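You operate a simulated robot arm through the tools that you are given. There is no shell and no other tool.

You are at the controls of a simulated robot arm. One attempt, no reset.

Task
Try the laptop: start it, open the tunes page, press the space bar once, then switch off.

It is judged by the outcome, as a careful person would: the job done as asked, and still so three seconds after it is handed in. It fails if anything else is knocked over, pushed out of place, dropped, spilled or broken.

Robot
A 7-joint arm with a two-finger parallel gripper, fixed in place. Base frame: the origin is on the floor under the middle of its stand, x ahead of it, y to its left, z up; the work surface is at about z = 740. Units: mm, rad, N and s.
It reaches about 1247 mm from its shoulder. Its first joint turns from -2.304 to 2.304 rad. Payload 3.91 kg.
The tool frame sits at the grasp point between the pads (the TCP): z along the fingers, y along the line on which they close. The tips reach 30 mm beyond it. Largest opening 110 mm; finger width 20, thickness 10; the body of the gripper, 48 by 112 mm, starts 55 mm behind the TCP.
Orientation is told as [roll, pitch, yaw] about the base's x, y, z axes, in that order, counted from this pose: with the fingers straight down and closing along the base's y, the tool's x points along the base's -x, its y along +y and its z along -z.

Tools
- The arm moves only by the tool servo_tool. Its argument "moves" is a list that holds one entry, the list of rows, each a list of 7 numbers: the shift along the tool's x, y, z in mm, then the turn, a rotation vector about the tool's x, y, z in rad, then the gripper command, from -1 (fully open) to 1 (shut), values between in proportion. In form: [[[x, y, z, wx, wy, wz, jaw], ...]]. A call has 1 to 20 rows; each row shifts and turns the commanded pose from where the row before left it, along the tool's axes as they then stand. Each row takes 0.2 s and may step no farther than 50 mm and 0.15 rad from the row before; otherwise, or with a gripper value out of range, the whole call is refused. A pose out of reach is approached as far as the arm can. The call stops where the force on the tool passes 40 N (or 10 N more than at its start, if that is more) or the arm is blocked; 0.2 s more then pass. Each finger travels about 108 mm/s and halts on what it meets, pressing with about 38 N; the grip force reading is that of the motor and also rises with nothing between the fingers. The clock runs only during rows and for 0.2 s after the last one: add rows that do not move to give the fingers time. The reply holds the time, the measured pose of the TCP, the force on the tool along the base axes, the opening and the grip force, in the units named above and with some noise, with the torque about the TCP (base axes, N m) and any sound that the robot's microphone picked up.
- Cameras (640 x 400 px; columns grow to the right, rows downward): "scene" is fixed at [400.9, -649.9, 1303.1]; the picture's right is [0.91, -0.42, 0.00], its down [-0.17, -0.37, -0.91] and it looks along [0.39, 0.83, -0.41] (base axes); focal length 374 px, centre (320, 200). "wrist" rides on the gripper at [72, 17, -103] in the tool frame; the picture's right is [-0.23, 0.97, 0.00], its down [-0.76, -0.18, -0.62] and it looks along [-0.61, -0.14, 0.78] (tool axes); focal length 222 px, centre (320, 200). There is no depth. A picture from a camera that has moved, and an enlarged one, comes with that camera's place and axes in the base frame and with its lens.
- camera(camera): a new picture of that camera. It takes no simulated time.
- zoom(camera, box): a new picture of the part [left, top, right, bottom] of that camera's present view, enlarged. It takes no simulated time.
- finish_job(): hands the job in; it is judged then, once.

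Places have to be worked out from the pictures, the camera data and where the tool is seen. Open the gripper and draw the arm clear of the work before you hand the job in, unless the task says otherwise.

The tools are called after "Emit:" as name(argument=value, ...) on one line, values as JSON. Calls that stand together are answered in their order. servo_tool: Moves the arm, as the interface text tells. Its arguments: {"type":"object","properties":{"moves":{"type":"array","items":{"type":"array","items":{"type":"array","items":{"type":"number"}}}}},"required":["moves"]} The other tools are called the same way: camera (camera) takes a picture; zoom (camera, box) takes an enlarged picture of a part of a camera's view; finish_job () hands the job in.

At the start:

```text
clock: 0.0
position: [656.3, 81.3, 1042.5]
orientation: [-0.002, 0.0, 0.001]
force: [0.7, -0.4, -0.5]
ft_torque: [0.02, 0.01, -0.02]
gripper_width: 110.2
grip_force: 0.0
```

scene: 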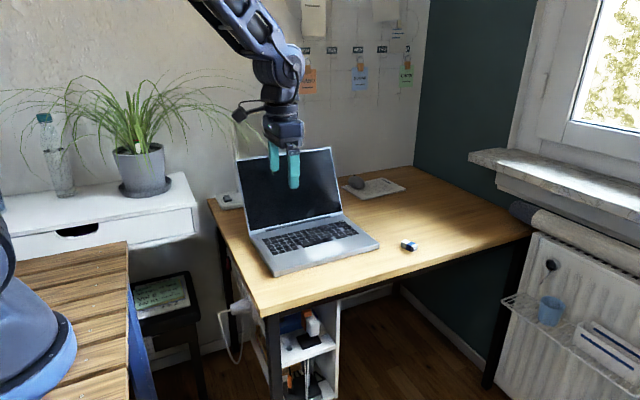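
wrist: 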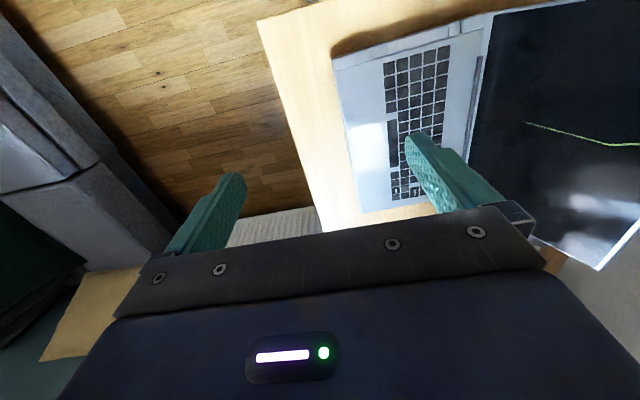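

I'll look closely at the laptop first, in both cameras, to find the keys, the power button and the screen.

Emit:
zoom(camera="scene", box=[220, 130, 420, 290])

Emit:
zoom(camera="wrist", box=[320, 0, 640, 230])

Emit:
zoom(camera="scene", box=[240, 200, 360, 280])

```text
2.50 times, centred on (320, 210) of scene
camera zoom: at [400.9, -649.9, 1303.1], right [0.91, -0.42, 0.0], down [-0.17, -0.37, -0.91], along [0.39, 0.83, -0.41], focal length 936 px, centre (320, 175)
```

zoom: 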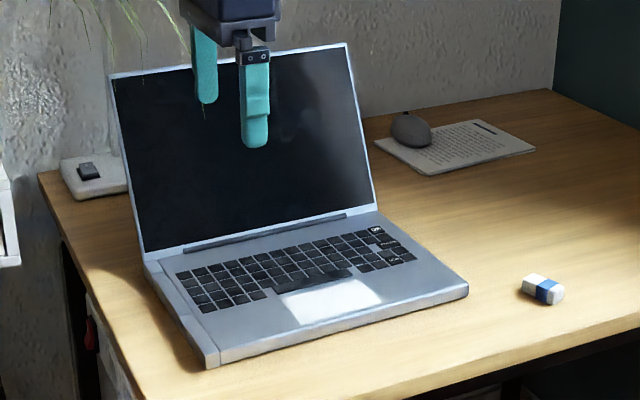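

```text
1.74 times, centred on (480, 115) of wrist
camera zoom: at [583.1, 98.8, 1145.7], right [0.23, 0.97, 0.0], down [0.76, -0.18, 0.62], along [0.61, -0.14, -0.78], focal length 386 px, centre (42, 348)
```

zoom: 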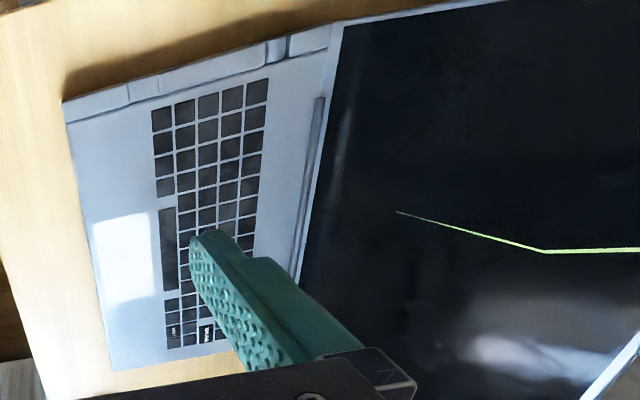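

```text
5.00 times, centred on (300, 240) of scene
camera zoom: at [400.9, -649.9, 1303.1], right [0.91, -0.42, 0.0], down [-0.17, -0.37, -0.91], along [0.39, 0.83, -0.41], focal length 1871 px, centre (420, 0)
```

zoom: 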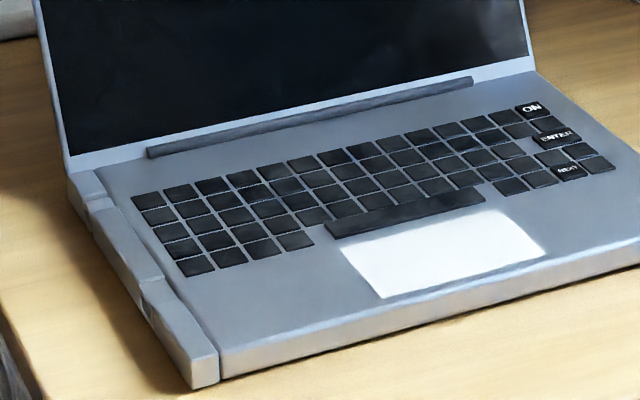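

The labelled keys (ON, ENTER, NEXT) sit at the right end of the keyboard, and a wide space bar is in the front row. I'll zoom in further to read the layout and also look over the surroundings for any notes.

Emit:
zoom(camera="scene", box=[320, 212, 368, 242])

Emit:
zoom(camera="scene", box=[290, 212, 354, 252])

Emit:
zoom(camera="scene", box=[340, 165, 420, 215])

Emit:
zoom(camera="scene", box=[290, 0, 430, 90])

```text
13.33 times, centred on (344, 227) of scene
camera zoom: at [400.9, -649.9, 1303.1], right [0.91, -0.42, 0.0], down [-0.17, -0.37, -0.91], along [0.39, 0.83, -0.41], focal length 4990 px, centre (0, -160)
```

zoom: 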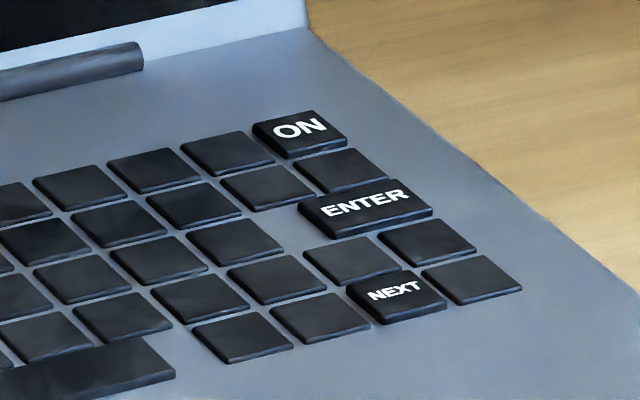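

```text
10.00 times, centred on (322, 232) of scene
camera zoom: at [400.9, -649.9, 1303.1], right [0.91, -0.42, 0.0], down [-0.17, -0.37, -0.91], along [0.39, 0.83, -0.41], focal length 3742 px, centre (300, -120)
```

zoom: 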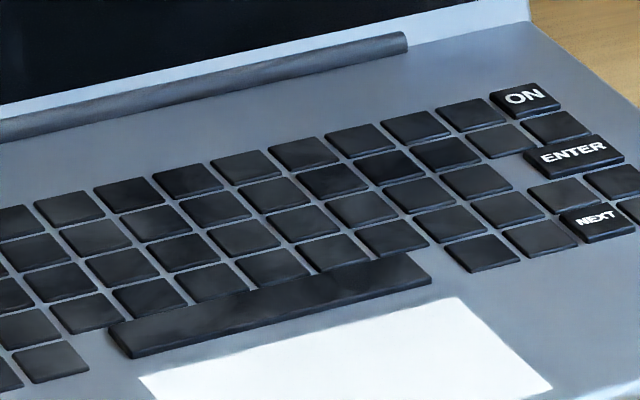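

```text
8.00 times, centred on (380, 190) of scene
camera zoom: at [400.9, -649.9, 1303.1], right [0.91, -0.42, 0.0], down [-0.17, -0.37, -0.91], along [0.39, 0.83, -0.41], focal length 2994 px, centre (-160, 280)
```

zoom: 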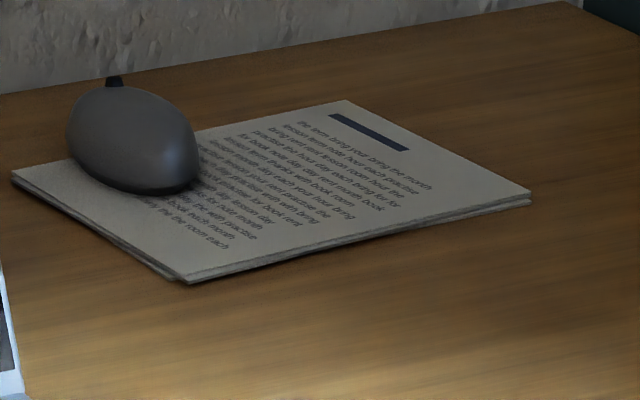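

```text
4.44 times, centred on (360, 45) of scene
camera zoom: at [400.9, -649.9, 1303.1], right [0.91, -0.42, 0.0], down [-0.17, -0.37, -0.91], along [0.39, 0.83, -0.41], focal length 1663 px, centre (142, 889)
```

zoom: 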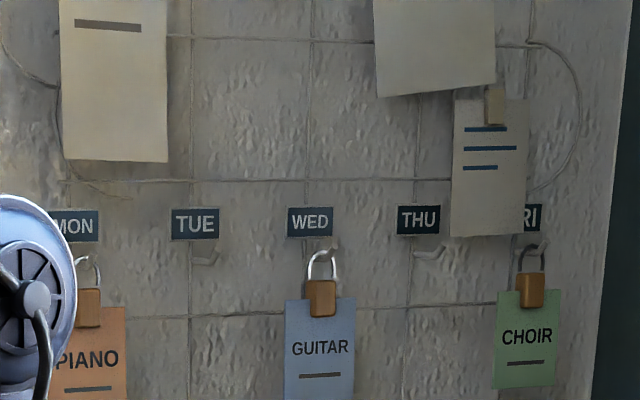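

The ON, ENTER, NEXT and space keys stand taller than the rest. I'll check the items around the laptop (the pad on the left, the plug below) in case the power matters.

Emit:
zoom(camera="scene", box=[205, 180, 269, 220])

Emit:
zoom(camera="scene", box=[210, 260, 354, 400])

Emit:
zoom(camera="scene", box=[200, 0, 328, 195])

Emit:
zoom(camera="wrist", box=[160, 100, 540, 340])

```text
10.00 times, centred on (237, 200) of scene
camera zoom: at [400.9, -649.9, 1303.1], right [0.91, -0.42, 0.0], down [-0.17, -0.37, -0.91], along [0.39, 0.83, -0.41], focal length 3742 px, centre (1150, 200)
```

zoom: 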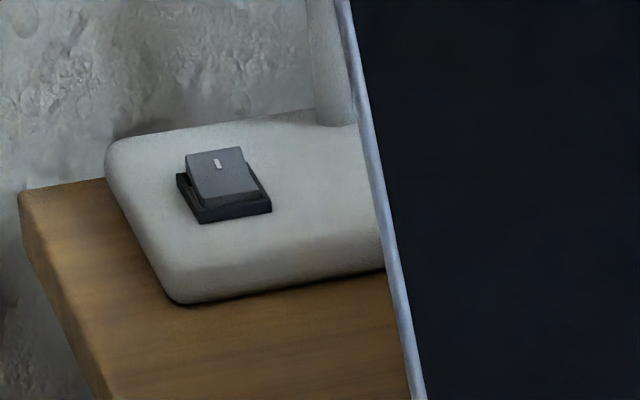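

```text
2.86 times, centred on (282, 330) of scene
camera zoom: at [400.9, -649.9, 1303.1], right [0.91, -0.42, 0.0], down [-0.17, -0.37, -0.91], along [0.39, 0.83, -0.41], focal length 1069 px, centre (429, -171)
```

zoom: 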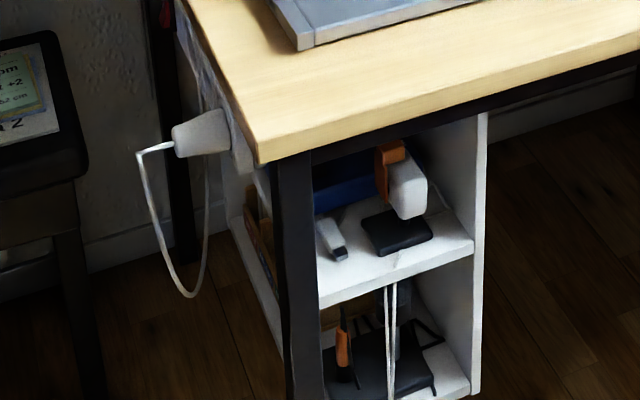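

```text
2.05 times, centred on (264, 98) of scene
camera zoom: at [400.9, -649.9, 1303.1], right [0.91, -0.42, 0.0], down [-0.17, -0.37, -0.91], along [0.39, 0.83, -0.41], focal length 768 px, centre (435, 410)
```

zoom: 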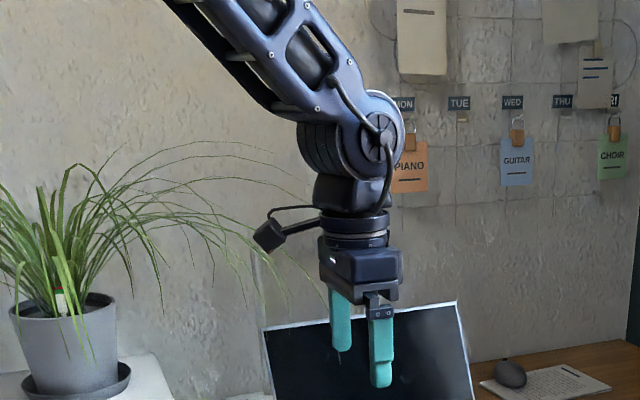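

```text
1.67 times, centred on (350, 220) of wrist
camera zoom: at [583.1, 98.8, 1145.7], right [0.23, 0.97, 0.0], down [0.76, -0.18, 0.62], along [0.61, -0.14, -0.78], focal length 370 px, centre (270, 167)
```

zoom: 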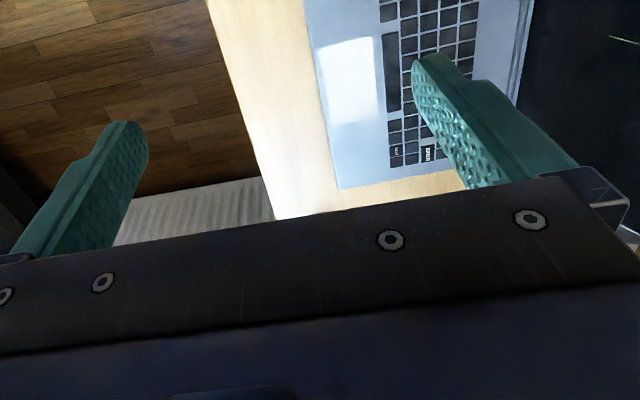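

Estimates so far: the laptop faces −y with its rows along base x. ON is near (903, 260), ENTER near (899, 220), NEXT near (885, 183) and the space bar near (778, 180), with key tops at about z 765. I'll close the gripper and move over the right end of the keyboard, staying high, then take a closer wrist picture.

Emit:
servo_tool(moves=[[[0, 0, 0, 0, 0, 0, 1], [-24, 10, 6, 0, 0, 0, 1], [-24, 10, 6, 0, 0, 0, 1], [-24, 10, 6, 0, 0, 0, 1], [-24, 10, 6, 0, 0, 0, 1], [-24, 10, 6, 0, 0, 0, 1], [-24, 10, 6, 0, 0, 0, 1], [-24, 10, 6, 0, 0, 0, 1], [-24, 10, 6, 0, 0, 0, 1], [-24, 10, 6, 0, 0, 0, 1], [-24, 10, 6, 0, 0, 0, 1], [0, 0, 0, 0, 0, 0, 1], [0, 0, 0, 0, 0, 0, 1]]])

```text
clock: 2.8
position: [894.9, 181.9, 982.4]
orientation: [-0.001, 0.0, -0.001]
force: [-0.4, 1.1, -0.2]
ft_torque: [-0.02, -0.03, 0.02]
gripper_width: 0.0
grip_force: 37.8
```

The tool moved as commanded and the gripper is shut. I'll take pictures to triangulate the keys.

Emit:
camera(camera="wrist")

Emit:
zoom(camera="wrist", box=[240, 20, 432, 140])

Emit:
camera(camera="scene")

```text
taken
camera wrist: at [823.2, 198.9, 1085.5], right [0.23, 0.97, 0.0], down [0.76, -0.18, 0.62], along [0.61, -0.14, -0.78], focal length 222 px, centre (320, 200)
```

wrist: 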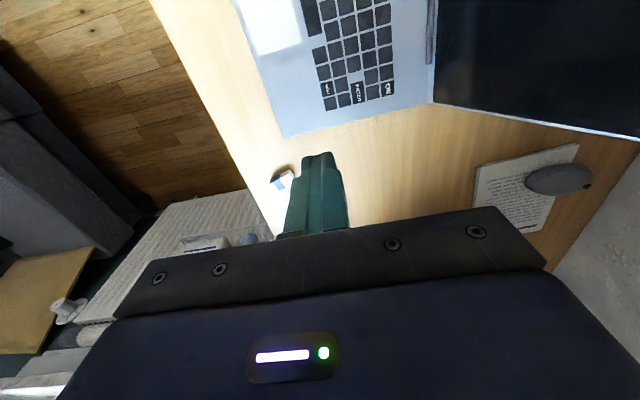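

```text
3.33 times, centred on (336, 80) of wrist
camera zoom: at [823.2, 198.9, 1085.5], right [0.23, 0.97, 0.0], down [0.76, -0.18, 0.62], along [0.61, -0.14, -0.78], focal length 740 px, centre (267, 600)
```

zoom: 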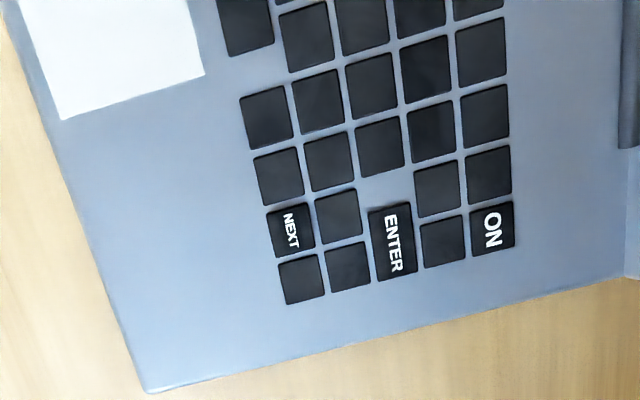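

```text
taken
```

scene: 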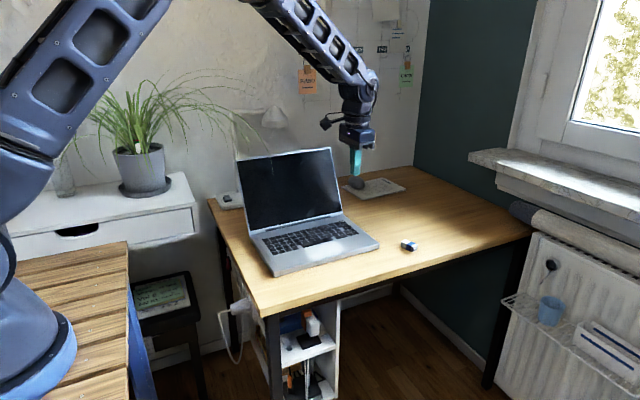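

Combining both cameras gives key tops at about z 758, ON near (910, 271), ENTER near (906, 231), NEXT near (892, 193) and the space bar near (783, 190). The screen leans well back, so I'll lower to a hover over ON, then tilt so the gripper body leans away from the screen and only one fingertip edge is lowest.

Emit:
servo_tool(moves=[[[-2.5, 14.8, 24, 0, 0, 0, 1], [-2.5, 14.8, 24, 0, 0, 0, 1], [-2.5, 14.8, 24, 0, 0, 0, 1], [-2.5, 14.8, 24, 0, 0, 0, 1], [-2.5, 14.8, 24, 0, 0, 0, 1], [-2.5, 14.8, 24, 0, 0, 0, 1], [0, 0, 0, -0.0875, 0, 0, 1], [0, 0, 0, -0.0875, 0, 0, 1], [0, 0, 0, -0.0875, 0, 0, 1], [0, 0, 0, -0.0875, 0, 0, 1], [0, 0, 0, 0, 0, 0, 1], [0, 0, 0, 0, 0, 0, 1]]])

Emit:
camera(camera="wrist")

Emit:
zoom(camera="wrist", box=[240, 80, 432, 200])

Emit:
zoom(camera="scene", box=[300, 160, 396, 250])

```text
clock: 5.4
position: [910.3, 270.7, 838.6]
orientation: [0.35, 0.001, 0.002]
force: [0.9, 0.0, -0.9]
ft_torque: [0.01, 0.02, -0.02]
gripper_width: 0.0
grip_force: 37.8
```

```text
taken
camera wrist: at [838.2, 251.1, 941.5], right [0.23, 0.91, 0.33], down [0.76, -0.38, 0.52], along [0.61, 0.14, -0.78], focal length 222 px, centre (320, 200)
```

wrist: 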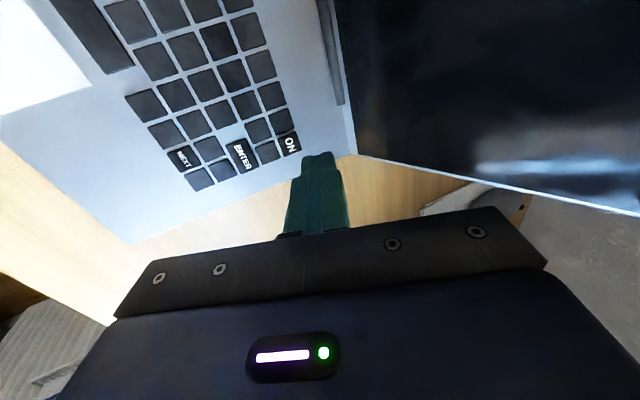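

```text
3.33 times, centred on (336, 140) of wrist
camera zoom: at [838.2, 251.1, 941.5], right [0.23, 0.91, 0.33], down [0.76, -0.38, 0.52], along [0.61, 0.14, -0.78], focal length 740 px, centre (267, 400)
```

zoom: 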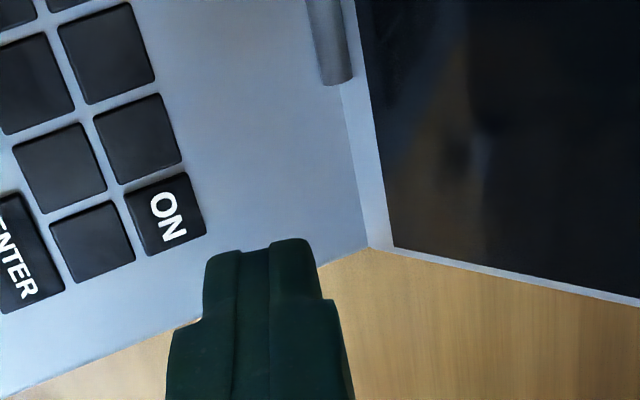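

```text
4.44 times, centred on (348, 205) of scene
camera zoom: at [400.9, -649.9, 1303.1], right [0.91, -0.42, 0.0], down [-0.17, -0.37, -0.91], along [0.39, 0.83, -0.41], focal length 1663 px, centre (196, 178)
```

zoom: 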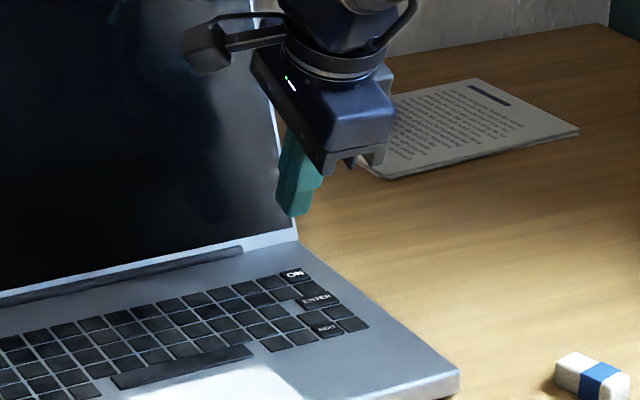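

The close view puts ON at about (911, 271), and the tip edge is right above it. I'll lower straight down to about 10 mm above the key and check again.

Emit:
servo_tool(moves=[[[-0.4, -3.1, 8.45, 0, 0, 0, 1], [-0.4, -3.1, 8.45, 0, 0, 0, 1], [-0.4, -3.1, 8.45, 0, 0, 0, 1], [-0.4, -3.1, 8.45, 0, 0, 0, 1], [0, 0, 0, 0, 0, 0, 1], [0, 0, 0, 0, 0, 0, 1]]])

Emit:
zoom(camera="wrist", box=[240, 80, 432, 200])

Emit:
zoom(camera="scene", box=[320, 190, 384, 240])

```text
clock: 6.8
position: [912.4, 270.8, 802.1]
orientation: [0.35, 0.001, 0.002]
force: [-0.1, 0.6, -0.1]
ft_torque: [0.0, 0.01, 0.03]
gripper_width: 0.0
grip_force: 37.3
```

```text
3.33 times, centred on (336, 140) of wrist
camera zoom: at [840.0, 251.1, 905.3], right [0.23, 0.91, 0.33], down [0.76, -0.38, 0.52], along [0.61, 0.13, -0.78], focal length 740 px, centre (267, 400)
```

zoom: 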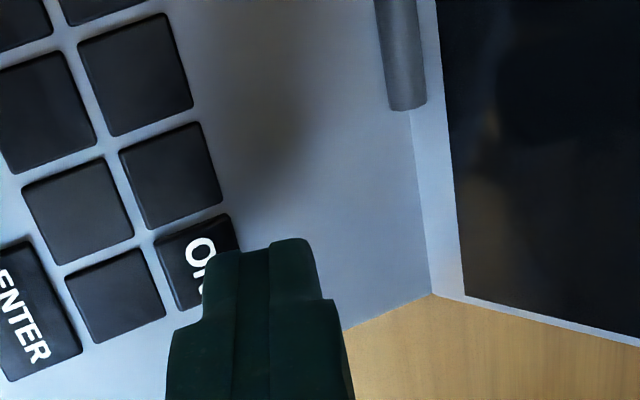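

```text
8.00 times, centred on (352, 215) of scene
camera zoom: at [400.9, -649.9, 1303.1], right [0.91, -0.42, 0.0], down [-0.17, -0.37, -0.91], along [0.39, 0.83, -0.41], focal length 2994 px, centre (64, 80)
```

zoom: 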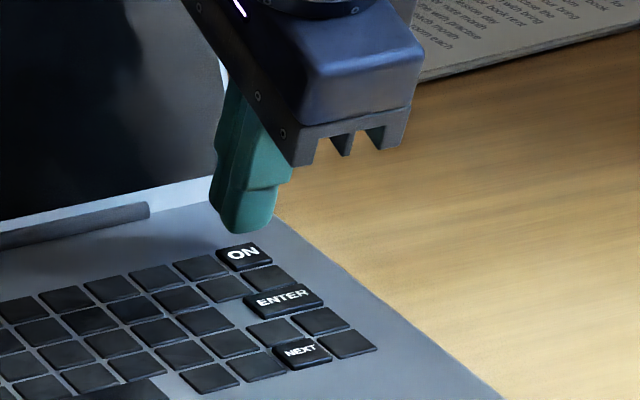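

The tip is lined up over ON, about 9–11 mm above it. I'll go down gently in small steps and watch the force.

Emit:
servo_tool(moves=[[[0, -0.86, 2.35, 0, 0, 0, 1], [0, -0.86, 2.35, 0, 0, 0, 1], [0, -0.69, 1.88, 0, 0, 0, 1], [0, 0, 0, 0, 0, 0, 1]]])

Emit:
zoom(camera="scene", box=[320, 190, 384, 240])

```text
clock: 7.8
position: [912.3, 269.0, 795.5]
orientation: [0.349, 0.001, 0.001]
force: [-1.2, 0.0, 0.6]
ft_torque: [0.02, 0.01, 0.0]
gripper_width: 0.0
grip_force: 38.0
```

```text
8.00 times, centred on (352, 215) of scene
camera zoom: at [400.9, -649.9, 1303.1], right [0.91, -0.42, 0.0], down [-0.17, -0.37, -0.91], along [0.39, 0.83, -0.41], focal length 2994 px, centre (64, 80)
```

zoom: 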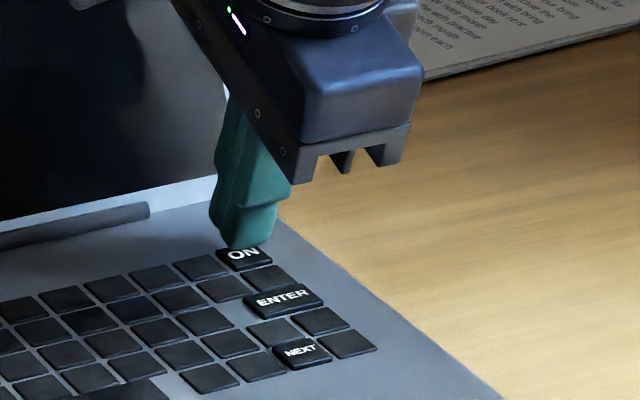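

No contact yet; the tip is about 764 mm high and just above the key. I'll continue down 1 mm at a time.

Emit:
servo_tool(moves=[[[0, -0.343, 0.939, 0, 0, 0, 1], [0, -0.343, 0.939, 0, 0, 0, 1], [0, -0.343, 0.939, 0, 0, 0, 1]]])

```text
clock: 8.6
position: [913.5, 271.1, 792.7]
orientation: [0.349, 0.0, 0.001]
force: [0.5, 0.0, 1.2]
ft_torque: [-0.06, 0.0, 0.02]
gripper_width: 0.0
grip_force: 37.6
heard: click
```

The microphone heard a click, so the ON key may have actuated. I'll check the screen.

Emit:
zoom(camera="scene", box=[220, 130, 420, 290])

Emit:
zoom(camera="scene", box=[320, 190, 384, 240])

```text
2.50 times, centred on (320, 210) of scene
camera zoom: at [400.9, -649.9, 1303.1], right [0.91, -0.42, 0.0], down [-0.17, -0.37, -0.91], along [0.39, 0.83, -0.41], focal length 936 px, centre (320, 175)
```

zoom: 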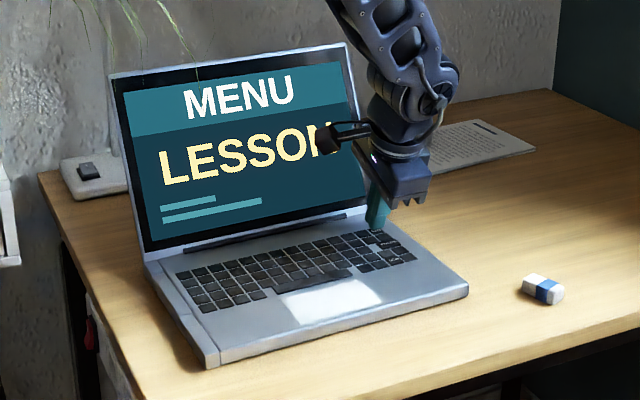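

```text
8.00 times, centred on (352, 215) of scene
camera zoom: at [400.9, -649.9, 1303.1], right [0.91, -0.42, 0.0], down [-0.17, -0.37, -0.91], along [0.39, 0.83, -0.41], focal length 2994 px, centre (64, 80)
```

zoom: 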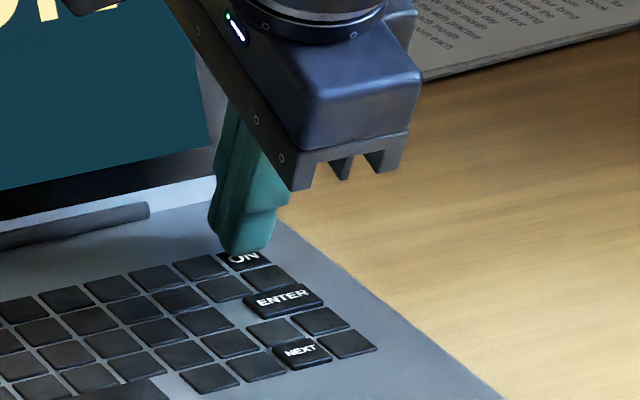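

ON worked: the screen shows MENU with LESSON highlighted. I'll lift off and move above NEXT at about (892.5, 191.5) to step to the tunes entry.

Emit:
servo_tool(moves=[[[0, 1.72, -4.7, 0, 0, 0, 1], [0, 2.744, -7.515, 0, 0, 0, 1], [0, 2.744, -7.515, 0, 0, 0, 1], [5.1, -18.65, -6.8, 0, 0, 0, 1], [5.1, -18.65, -6.8, 0, 0, 0, 1], [5.1, -18.65, -6.8, 0, 0, 0, 1], [5.1, -18.65, -6.8, 0, 0, 0, 1], [0, 0, 0, 0, 0, 0, 1], [0, 0, 0, 0, 0, 0, 1]]])

Emit:
zoom(camera="wrist", box=[240, 80, 432, 200])

Emit:
zoom(camera="scene", box=[320, 190, 384, 240])

Emit:
zoom(camera="scene", box=[220, 130, 420, 290])

```text
clock: 10.6
position: [892.2, 191.1, 813.9]
orientation: [0.349, 0.0, 0.001]
force: [0.0, 0.1, 0.4]
ft_torque: [-0.04, 0.01, 0.04]
gripper_width: 0.1
grip_force: 37.5
```

```text
3.33 times, centred on (336, 140) of wrist
camera zoom: at [819.2, 171.7, 916.8], right [0.23, 0.91, 0.33], down [0.76, -0.38, 0.52], along [0.61, 0.13, -0.78], focal length 740 px, centre (267, 400)
```

zoom: 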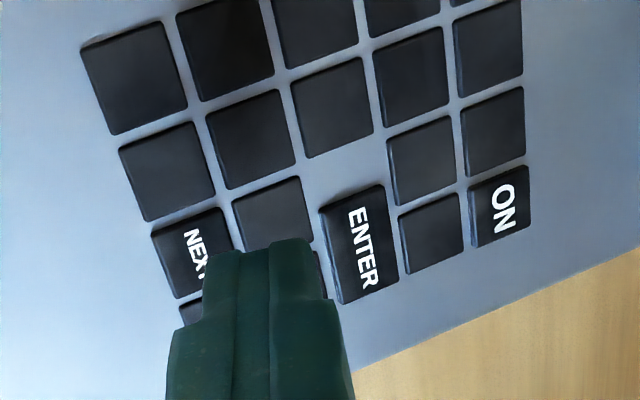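

```text
8.00 times, centred on (352, 215) of scene
camera zoom: at [400.9, -649.9, 1303.1], right [0.91, -0.42, 0.0], down [-0.17, -0.37, -0.91], along [0.39, 0.83, -0.41], focal length 2994 px, centre (64, 80)
```

zoom: 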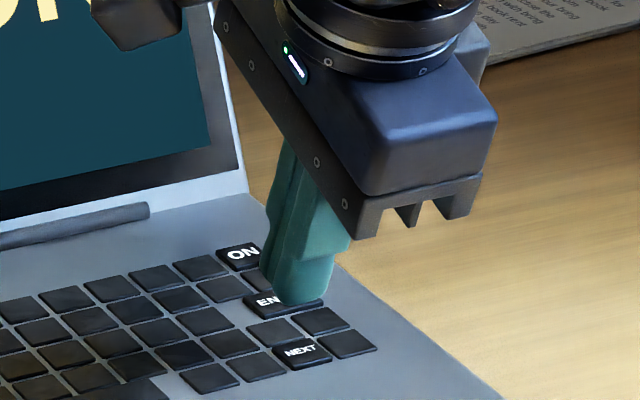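

```text
2.50 times, centred on (320, 210) of scene
camera zoom: at [400.9, -649.9, 1303.1], right [0.91, -0.42, 0.0], down [-0.17, -0.37, -0.91], along [0.39, 0.83, -0.41], focal length 936 px, centre (320, 175)
```

zoom: 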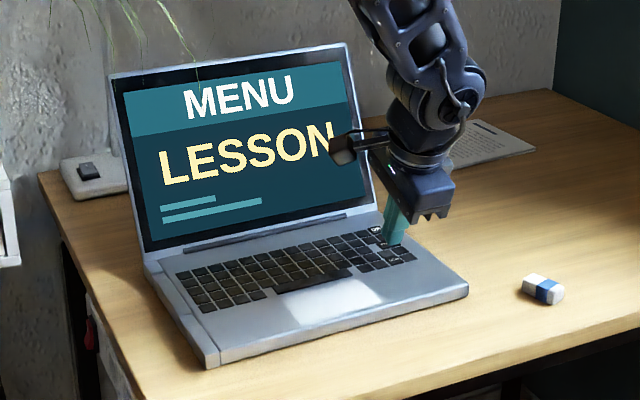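

The wrist view puts NEXT at about (892.5, 193), so I'm within 1–2 mm. I'll shift 1 mm in y, go down and press gently.

Emit:
servo_tool(moves=[[[0, -1.12, 5.97, 0, 0, 0, 1], [0, -2.058, 5.634, 0, 0, 0, 1], [0, -2.058, 5.634, 0, 0, 0, 1], [0, -0.343, 0.939, 0, 0, 0, 1], [0, -0.343, 0.939, 0, 0, 0, 1], [0, -0.343, 0.939, 0, 0, 0, 1]]])

Emit:
zoom(camera="scene", box=[220, 130, 420, 290])

Emit:
zoom(camera="scene", box=[320, 190, 384, 240])

```text
clock: 12.0
position: [891.4, 192.9, 792.8]
orientation: [0.349, 0.002, -0.001]
force: [-1.4, -1.1, 0.4]
ft_torque: [-0.02, 0.0, -0.01]
gripper_width: 0.3
grip_force: 37.8
heard: click
```

```text
2.50 times, centred on (320, 210) of scene
camera zoom: at [400.9, -649.9, 1303.1], right [0.91, -0.42, 0.0], down [-0.17, -0.37, -0.91], along [0.39, 0.83, -0.41], focal length 936 px, centre (320, 175)
```

zoom: 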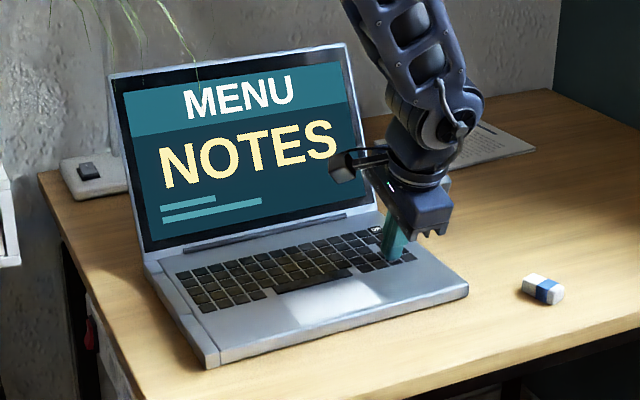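

```text
8.00 times, centred on (352, 215) of scene
camera zoom: at [400.9, -649.9, 1303.1], right [0.91, -0.42, 0.0], down [-0.17, -0.37, -0.91], along [0.39, 0.83, -0.41], focal length 2994 px, centre (64, 80)
```

zoom: 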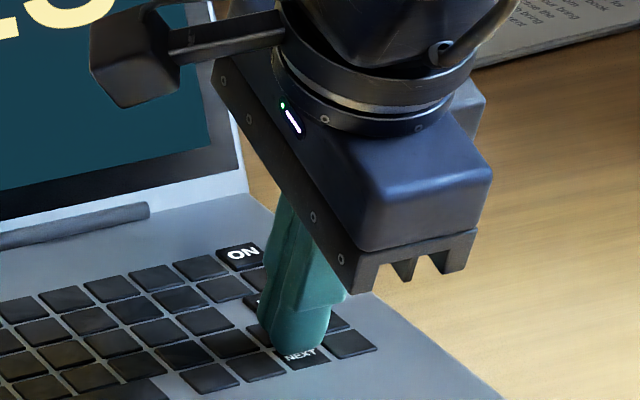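

NEXT moved the menu to NOTES. I'll release and press once more.

Emit:
servo_tool(moves=[[[0, 1.029, -2.817, 0, 0, 0, 1], [0, 1.372, -3.756, 0, 0, 0, 1], [0, 0, 0, 0, 0, 0, 1], [0, -1.372, 3.756, 0, 0, 0, 1], [0, -0.343, 0.939, 0, 0, 0, 1], [0, -0.343, 0.939, 0, 0, 0, 1], [0, -0.343, 0.939, 0, 0, 0, 1]]])

Emit:
zoom(camera="scene", box=[220, 130, 420, 290])

```text
clock: 13.6
position: [891.3, 191.4, 791.5]
orientation: [0.348, 0.001, 0.0]
force: [-0.2, -0.1, 1.0]
ft_torque: [-0.03, 0.03, 0.05]
gripper_width: 0.2
grip_force: 37.4
heard: click
```

```text
2.50 times, centred on (320, 210) of scene
camera zoom: at [400.9, -649.9, 1303.1], right [0.91, -0.42, 0.0], down [-0.17, -0.37, -0.91], along [0.39, 0.83, -0.41], focal length 936 px, centre (320, 175)
```

zoom: 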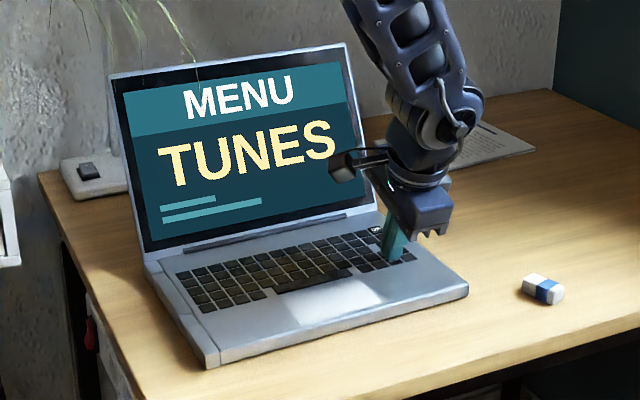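

The menu now shows TUNES. I'll lift off and move above ENTER at about (906, 231.6).

Emit:
servo_tool(moves=[[[0, 1.72, -4.7, 0, 0, 0, 1], [0, 2.744, -7.515, 0, 0, 0, 1], [-4.5, 12.24, 4.47, 0, 0, 0, 1], [-4.5, 12.24, 4.47, 0, 0, 0, 1], [-4.5, 12.24, 4.47, 0, 0, 0, 1], [0, 0, 0, 0, 0, 0, 1], [0, 0, 0, 0, 0, 0, 1]]])

Emit:
zoom(camera="wrist", box=[240, 80, 432, 200])

Emit:
zoom(camera="scene", box=[220, 130, 420, 290])

```text
clock: 15.2
position: [904.9, 229.7, 804.6]
orientation: [0.35, 0.0, -0.001]
force: [0.1, -0.7, 0.4]
ft_torque: [-0.02, 0.01, 0.01]
gripper_width: 0.2
grip_force: 37.9
```

```text
3.33 times, centred on (336, 140) of wrist
camera zoom: at [832.6, 211.8, 908.6], right [0.23, 0.91, 0.33], down [0.76, -0.38, 0.52], along [0.61, 0.13, -0.78], focal length 740 px, centre (267, 400)
```

zoom: 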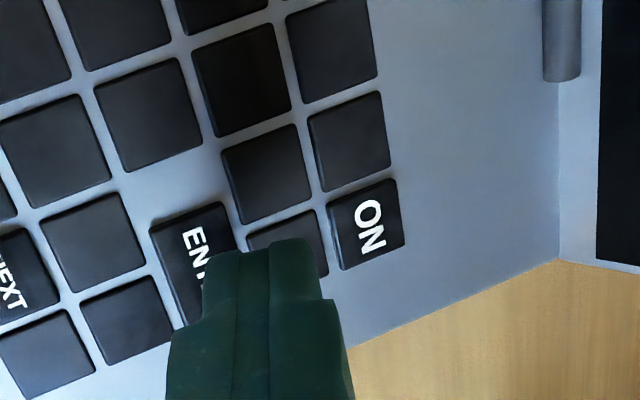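

```text
2.50 times, centred on (320, 210) of scene
camera zoom: at [400.9, -649.9, 1303.1], right [0.91, -0.42, 0.0], down [-0.17, -0.37, -0.91], along [0.39, 0.83, -0.41], focal length 936 px, centre (320, 175)
```

zoom: 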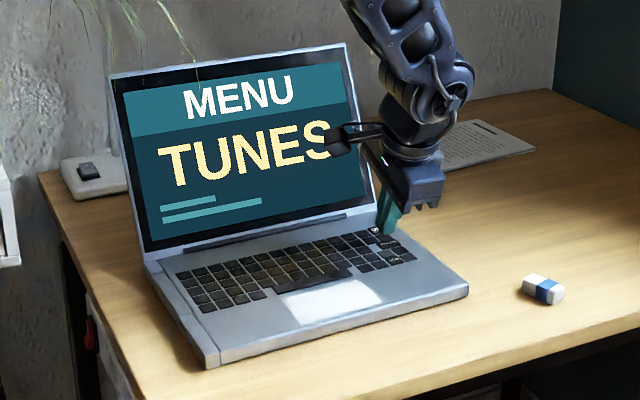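

The tip is over ENTER (key centre about (905.5, 232)). I'll press it gently.

Emit:
servo_tool(moves=[[[0, -1.715, 4.695, 0, 0, 0, 1], [0, -1.715, 4.695, 0, 0, 0, 1], [0, -0.343, 0.939, 0, 0, 0, 1], [0, -0.343, 0.939, 0, 0, 0, 1], [0, -0.343, 0.939, 0, 0, 0, 1]]])

Emit:
zoom(camera="scene", box=[220, 130, 420, 290])

```text
clock: 16.4
position: [905.3, 230.4, 792.1]
orientation: [0.35, 0.0, 0.001]
force: [-0.4, -0.9, 1.1]
ft_torque: [-0.01, -0.01, 0.0]
gripper_width: 0.0
grip_force: 37.8
heard: click
```

```text
2.50 times, centred on (320, 210) of scene
camera zoom: at [400.9, -649.9, 1303.1], right [0.91, -0.42, 0.0], down [-0.17, -0.37, -0.91], along [0.39, 0.83, -0.41], focal length 936 px, centre (320, 175)
```

zoom: 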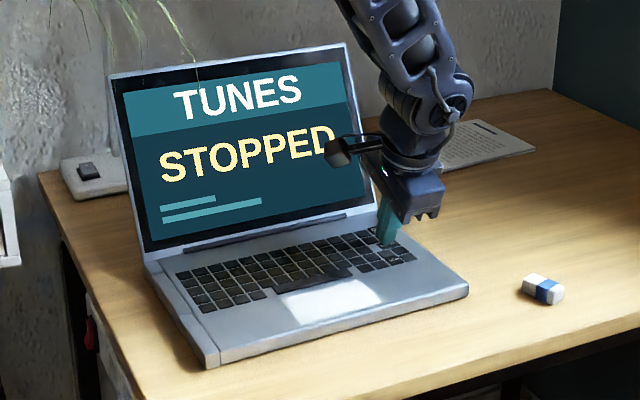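

The TUNES page is open and shows STOPPED. I'll lift off and move above the space bar at about (784, 190).

Emit:
servo_tool(moves=[[[0, 1.72, -4.7, 0, 0, 0, 1], [0, 2.744, -7.515, 0, 0, 0, 1], [0, 2.744, -7.515, 0, 0, 0, 1], [24.4, -7.82, -2.85, 0, 0, 0, 1], [24.4, -7.82, -2.85, 0, 0, 0, 1], [24.4, -7.82, -2.85, 0, 0, 0, 1], [24.4, -7.82, -2.85, 0, 0, 0, 1], [24.4, -7.82, -2.85, 0, 0, 0, 1], [0, 0, 0, 0, 0, 0, 1], [0, 0, 0, 0, 0, 0, 1]]])

Emit:
zoom(camera="wrist", box=[240, 80, 432, 200])

Emit:
zoom(camera="scene", box=[220, 130, 420, 290])

Emit:
zoom(camera="scene", box=[280, 200, 352, 260])

```text
clock: 18.6
position: [782.5, 190.1, 815.0]
orientation: [0.349, 0.0, 0.0]
force: [0.7, 1.1, 0.4]
ft_torque: [0.01, -0.01, 0.0]
gripper_width: 0.0
grip_force: 37.5
```

```text
3.33 times, centred on (336, 140) of wrist
camera zoom: at [710.1, 170.1, 917.7], right [0.23, 0.91, 0.33], down [0.76, -0.38, 0.52], along [0.61, 0.13, -0.78], focal length 740 px, centre (267, 400)
```

zoom: 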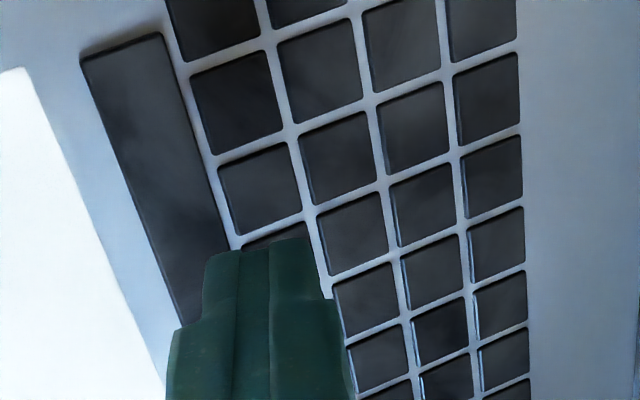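

```text
2.50 times, centred on (320, 210) of scene
camera zoom: at [400.9, -649.9, 1303.1], right [0.91, -0.42, 0.0], down [-0.17, -0.37, -0.91], along [0.39, 0.83, -0.41], focal length 936 px, centre (320, 175)
```

zoom: 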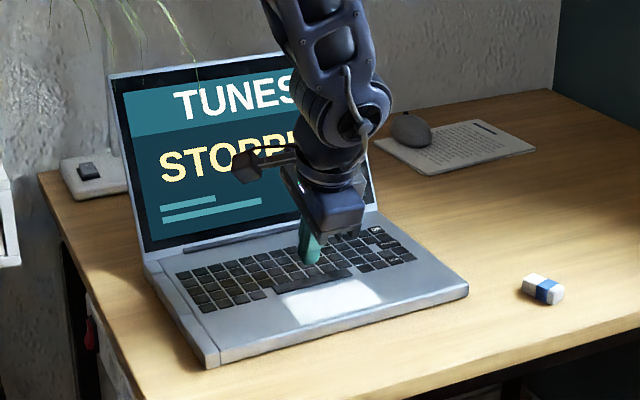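

```text
6.67 times, centred on (316, 230) of scene
camera zoom: at [400.9, -649.9, 1303.1], right [0.91, -0.42, 0.0], down [-0.17, -0.37, -0.91], along [0.39, 0.83, -0.41], focal length 2495 px, centre (347, 0)
```

zoom: 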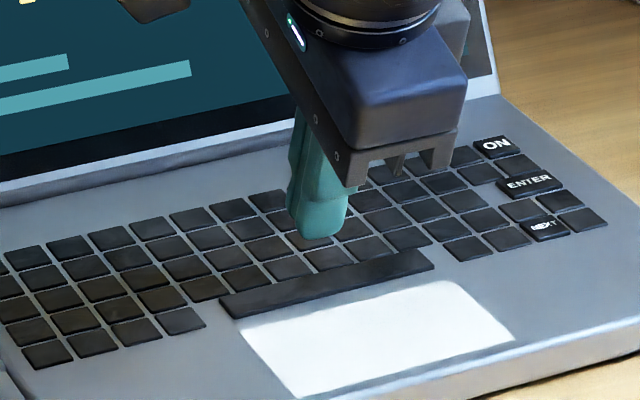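

The space bar's centre line is at y≈190 and it spans roughly x 738 to 830, so the tip at x≈783 is over its middle. I'll go down and press it exactly once.

Emit:
servo_tool(moves=[[[0, -2.058, 5.634, 0, 0, 0, 1], [0, -2.058, 5.634, 0, 0, 0, 1], [0, -2.058, 5.634, 0, 0, 0, 1], [0, -0.343, 0.939, 0, 0, 0, 1], [0, -0.343, 0.939, 0, 0, 0, 1], [0, -0.343, 0.939, 0, 0, 0, 1]]])

Emit:
zoom(camera="scene", box=[220, 130, 420, 290])

Emit:
zoom(camera="scene", box=[280, 200, 352, 260])

```text
clock: 20.0
position: [783.7, 189.2, 793.5]
orientation: [0.349, 0.001, 0.001]
force: [1.3, -0.2, 0.1]
ft_torque: [-0.01, 0.01, 0.0]
gripper_width: 0.0
grip_force: 37.5
```

```text
2.50 times, centred on (320, 210) of scene
camera zoom: at [400.9, -649.9, 1303.1], right [0.91, -0.42, 0.0], down [-0.17, -0.37, -0.91], along [0.39, 0.83, -0.41], focal length 936 px, centre (320, 175)
```

zoom: 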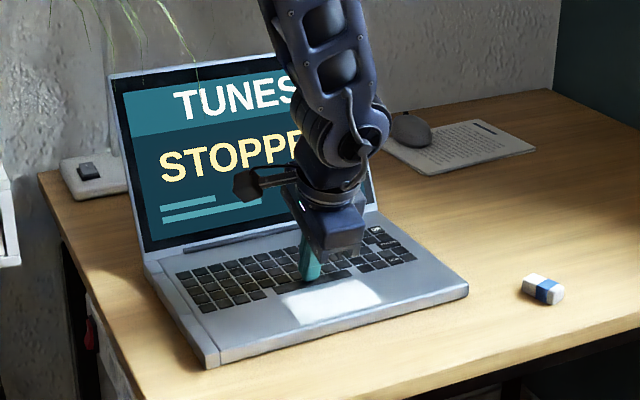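

```text
6.67 times, centred on (316, 230) of scene
camera zoom: at [400.9, -649.9, 1303.1], right [0.91, -0.42, 0.0], down [-0.17, -0.37, -0.91], along [0.39, 0.83, -0.41], focal length 2495 px, centre (347, 0)
```

zoom: 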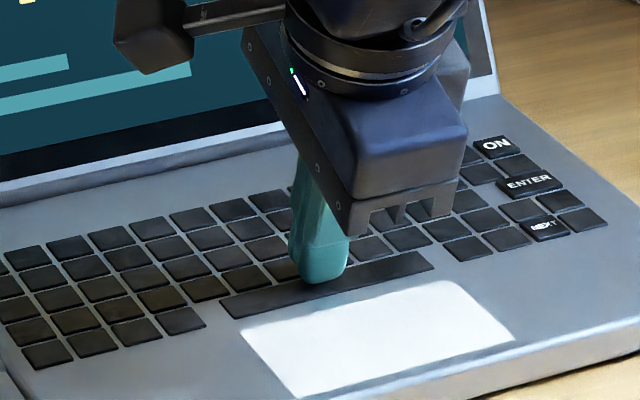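

No click and no force yet, so this key's top is slightly lower. I'll continue down in single 0.7 mm steps, checking after each few.

Emit:
servo_tool(moves=[[[0, -0.24, 0.657, 0, 0, 0, 1], [0, -0.24, 0.657, 0, 0, 0, 1]]])

```text
clock: 20.6
position: [781.9, 189.8, 791.3]
orientation: [0.351, -0.002, 0.0]
force: [-2.3, -2.0, 9.0]
ft_torque: [-0.05, 0.08, -0.02]
gripper_width: 0.0
grip_force: 37.7
heard: click
```

A click, with about 9 N of contact force. I'll check the screen.

Emit:
zoom(camera="scene", box=[220, 130, 420, 290])

```text
2.50 times, centred on (320, 210) of scene
camera zoom: at [400.9, -649.9, 1303.1], right [0.91, -0.42, 0.0], down [-0.17, -0.37, -0.91], along [0.39, 0.83, -0.41], focal length 936 px, centre (320, 175)
```

zoom: 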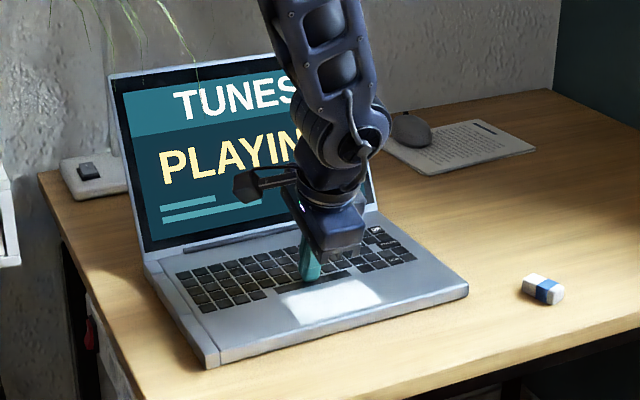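

It shows PLAYING, so the space bar registered once. I'll lift straight up and go back over ON to switch it off.

Emit:
servo_tool(moves=[[[0, 2.2, -6.01, 0, 0, 0, 1], [0, 2.744, -7.515, 0, 0, 0, 1], [0, 2.744, -7.515, 0, 0, 0, 1], [-21.48, 12.67, 4.62, 0, 0, 0, 1], [-21.48, 12.67, 4.62, 0, 0, 0, 1], [-21.48, 12.67, 4.62, 0, 0, 0, 1], [-21.48, 12.67, 4.62, 0, 0, 0, 1], [-21.48, 12.67, 4.62, 0, 0, 0, 1], [-21.48, 12.67, 4.62, 0, 0, 0, 1], [0, 0, 0, 0, 0, 0, 1], [0, 0, 0, 0, 0, 0, 1]]])

Emit:
zoom(camera="scene", box=[220, 130, 420, 290])

Emit:
zoom(camera="wrist", box=[240, 80, 432, 200])

```text
clock: 23.0
position: [913.0, 271.7, 813.9]
orientation: [0.346, 0.001, 0.001]
force: [-0.2, 0.0, -0.3]
ft_torque: [0.02, 0.0, 0.02]
gripper_width: 0.0
grip_force: 37.4
```

```text
2.50 times, centred on (320, 210) of scene
camera zoom: at [400.9, -649.9, 1303.1], right [0.91, -0.42, 0.0], down [-0.17, -0.37, -0.91], along [0.39, 0.83, -0.41], focal length 936 px, centre (320, 175)
```

zoom: 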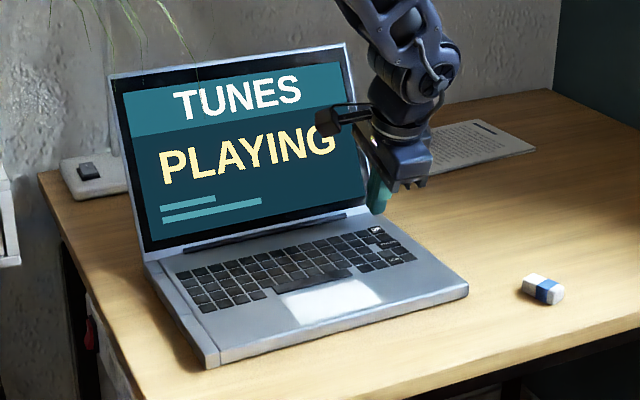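

```text
3.33 times, centred on (336, 140) of wrist
camera zoom: at [840.1, 251.4, 916.5], right [0.23, 0.91, 0.33], down [0.76, -0.38, 0.52], along [0.61, 0.13, -0.78], focal length 740 px, centre (267, 400)
```

zoom: 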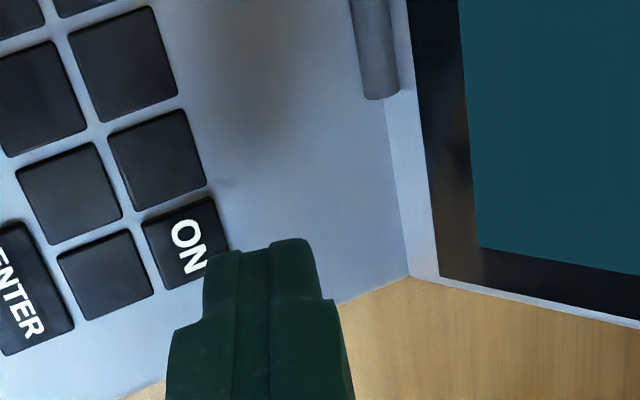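

TUNES still shows PLAYING, and the tip is back over ON in the same place as before. I'll press ON once.

Emit:
servo_tool(moves=[[[0, -2.058, 5.634, 0, 0, 0, 1], [0, -2.058, 5.634, 0, 0, 0, 1], [0, -2.058, 5.634, 0, 0, 0, 1], [0, -0.343, 0.939, 0, 0, 0, 1], [0, -0.343, 0.939, 0, 0, 0, 1], [0, -0.343, 0.939, 0, 0, 0, 1]]])

Emit:
zoom(camera="scene", box=[220, 130, 420, 290])

```text
clock: 24.4
position: [911.7, 270.6, 793.2]
orientation: [0.348, -0.002, -0.001]
force: [-0.6, 0.1, 0.0]
ft_torque: [0.03, 0.0, -0.01]
gripper_width: 0.0
grip_force: 37.9
```

```text
2.50 times, centred on (320, 210) of scene
camera zoom: at [400.9, -649.9, 1303.1], right [0.91, -0.42, 0.0], down [-0.17, -0.37, -0.91], along [0.39, 0.83, -0.41], focal length 936 px, centre (320, 175)
```

zoom: 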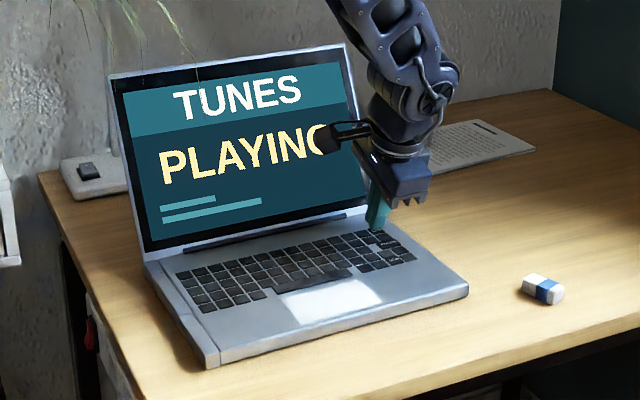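

No click yet this time and still no force, so I'll go a touch lower.

Emit:
servo_tool(moves=[[[0, -0.24, 0.657, 0, 0, 0, 1]]])

Emit:
zoom(camera="scene", box=[220, 130, 420, 290])

```text
clock: 24.8
position: [912.4, 270.5, 792.5]
orientation: [0.348, -0.001, 0.002]
force: [-0.1, 0.5, 1.2]
ft_torque: [0.0, 0.0, 0.01]
gripper_width: 0.0
grip_force: 38.0
heard: click
```

```text
2.50 times, centred on (320, 210) of scene
camera zoom: at [400.9, -649.9, 1303.1], right [0.91, -0.42, 0.0], down [-0.17, -0.37, -0.91], along [0.39, 0.83, -0.41], focal length 936 px, centre (320, 175)
```

zoom: 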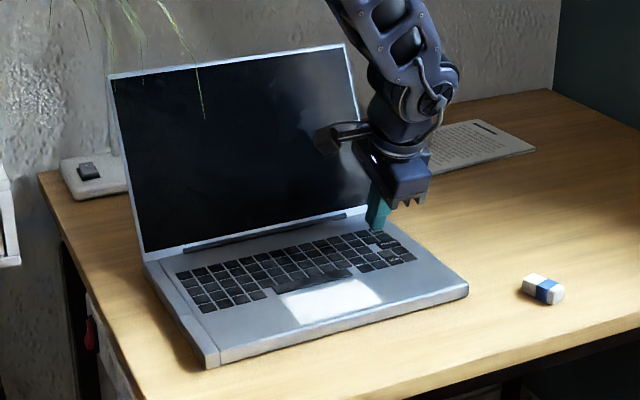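

The screen went dark, so the laptop is off. I'll lift straight up, level the tool and draw the arm back to a clear spot.

Emit:
servo_tool(moves=[[[0, 2.058, -5.634, 0, 0, 0, 1], [0, 4.12, -11.27, 0, 0, 0, 1], [0, 5.145, -14.09, 0, 0, 0, 1], [0, 6.86, -18.78, 0, 0, 0, 1], [0, 6.86, -18.78, 0, 0, 0, 1], [0, 6.86, -18.78, 0, 0, 0, 1], [0, 6.86, -18.78, 0, 0, 0, 1], [0, 6.86, -18.78, 0, 0, 0, 1], [0, 6.86, -18.78, 0, 0, 0, 1], [0, 6.86, -18.78, 0, 0, 0, 1], [0, 6.86, -18.78, 0, 0, 0, 1], [0, 0, 0, 0.0875, 0, 0, 1], [0, 0, 0, 0.0875, 0, 0, 1], [0, 0, 0, 0.0875, 0, 0, 1], [0, 0, 0, 0.0875, 0, 0, 1], [0, 0, 0, 0, 0, 0, 1]]])

Emit:
camera(camera="scene")

```text
clock: 28.2
position: [911.4, 271.8, 986.0]
orientation: [-0.002, 0.0, 0.0]
force: [-0.2, -0.4, 0.7]
ft_torque: [0.0, 0.0, 0.0]
gripper_width: 0.4
grip_force: 37.5
```

```text
taken
```

scene: 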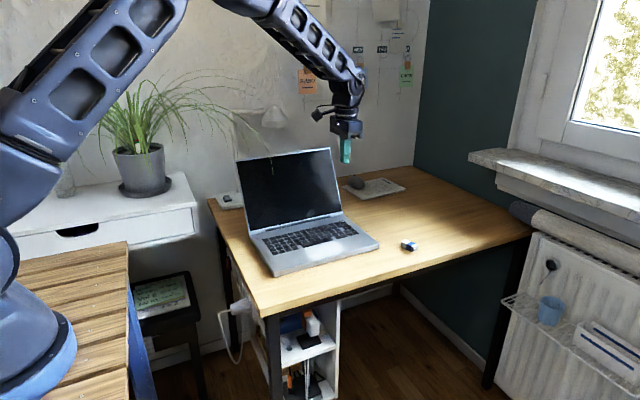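

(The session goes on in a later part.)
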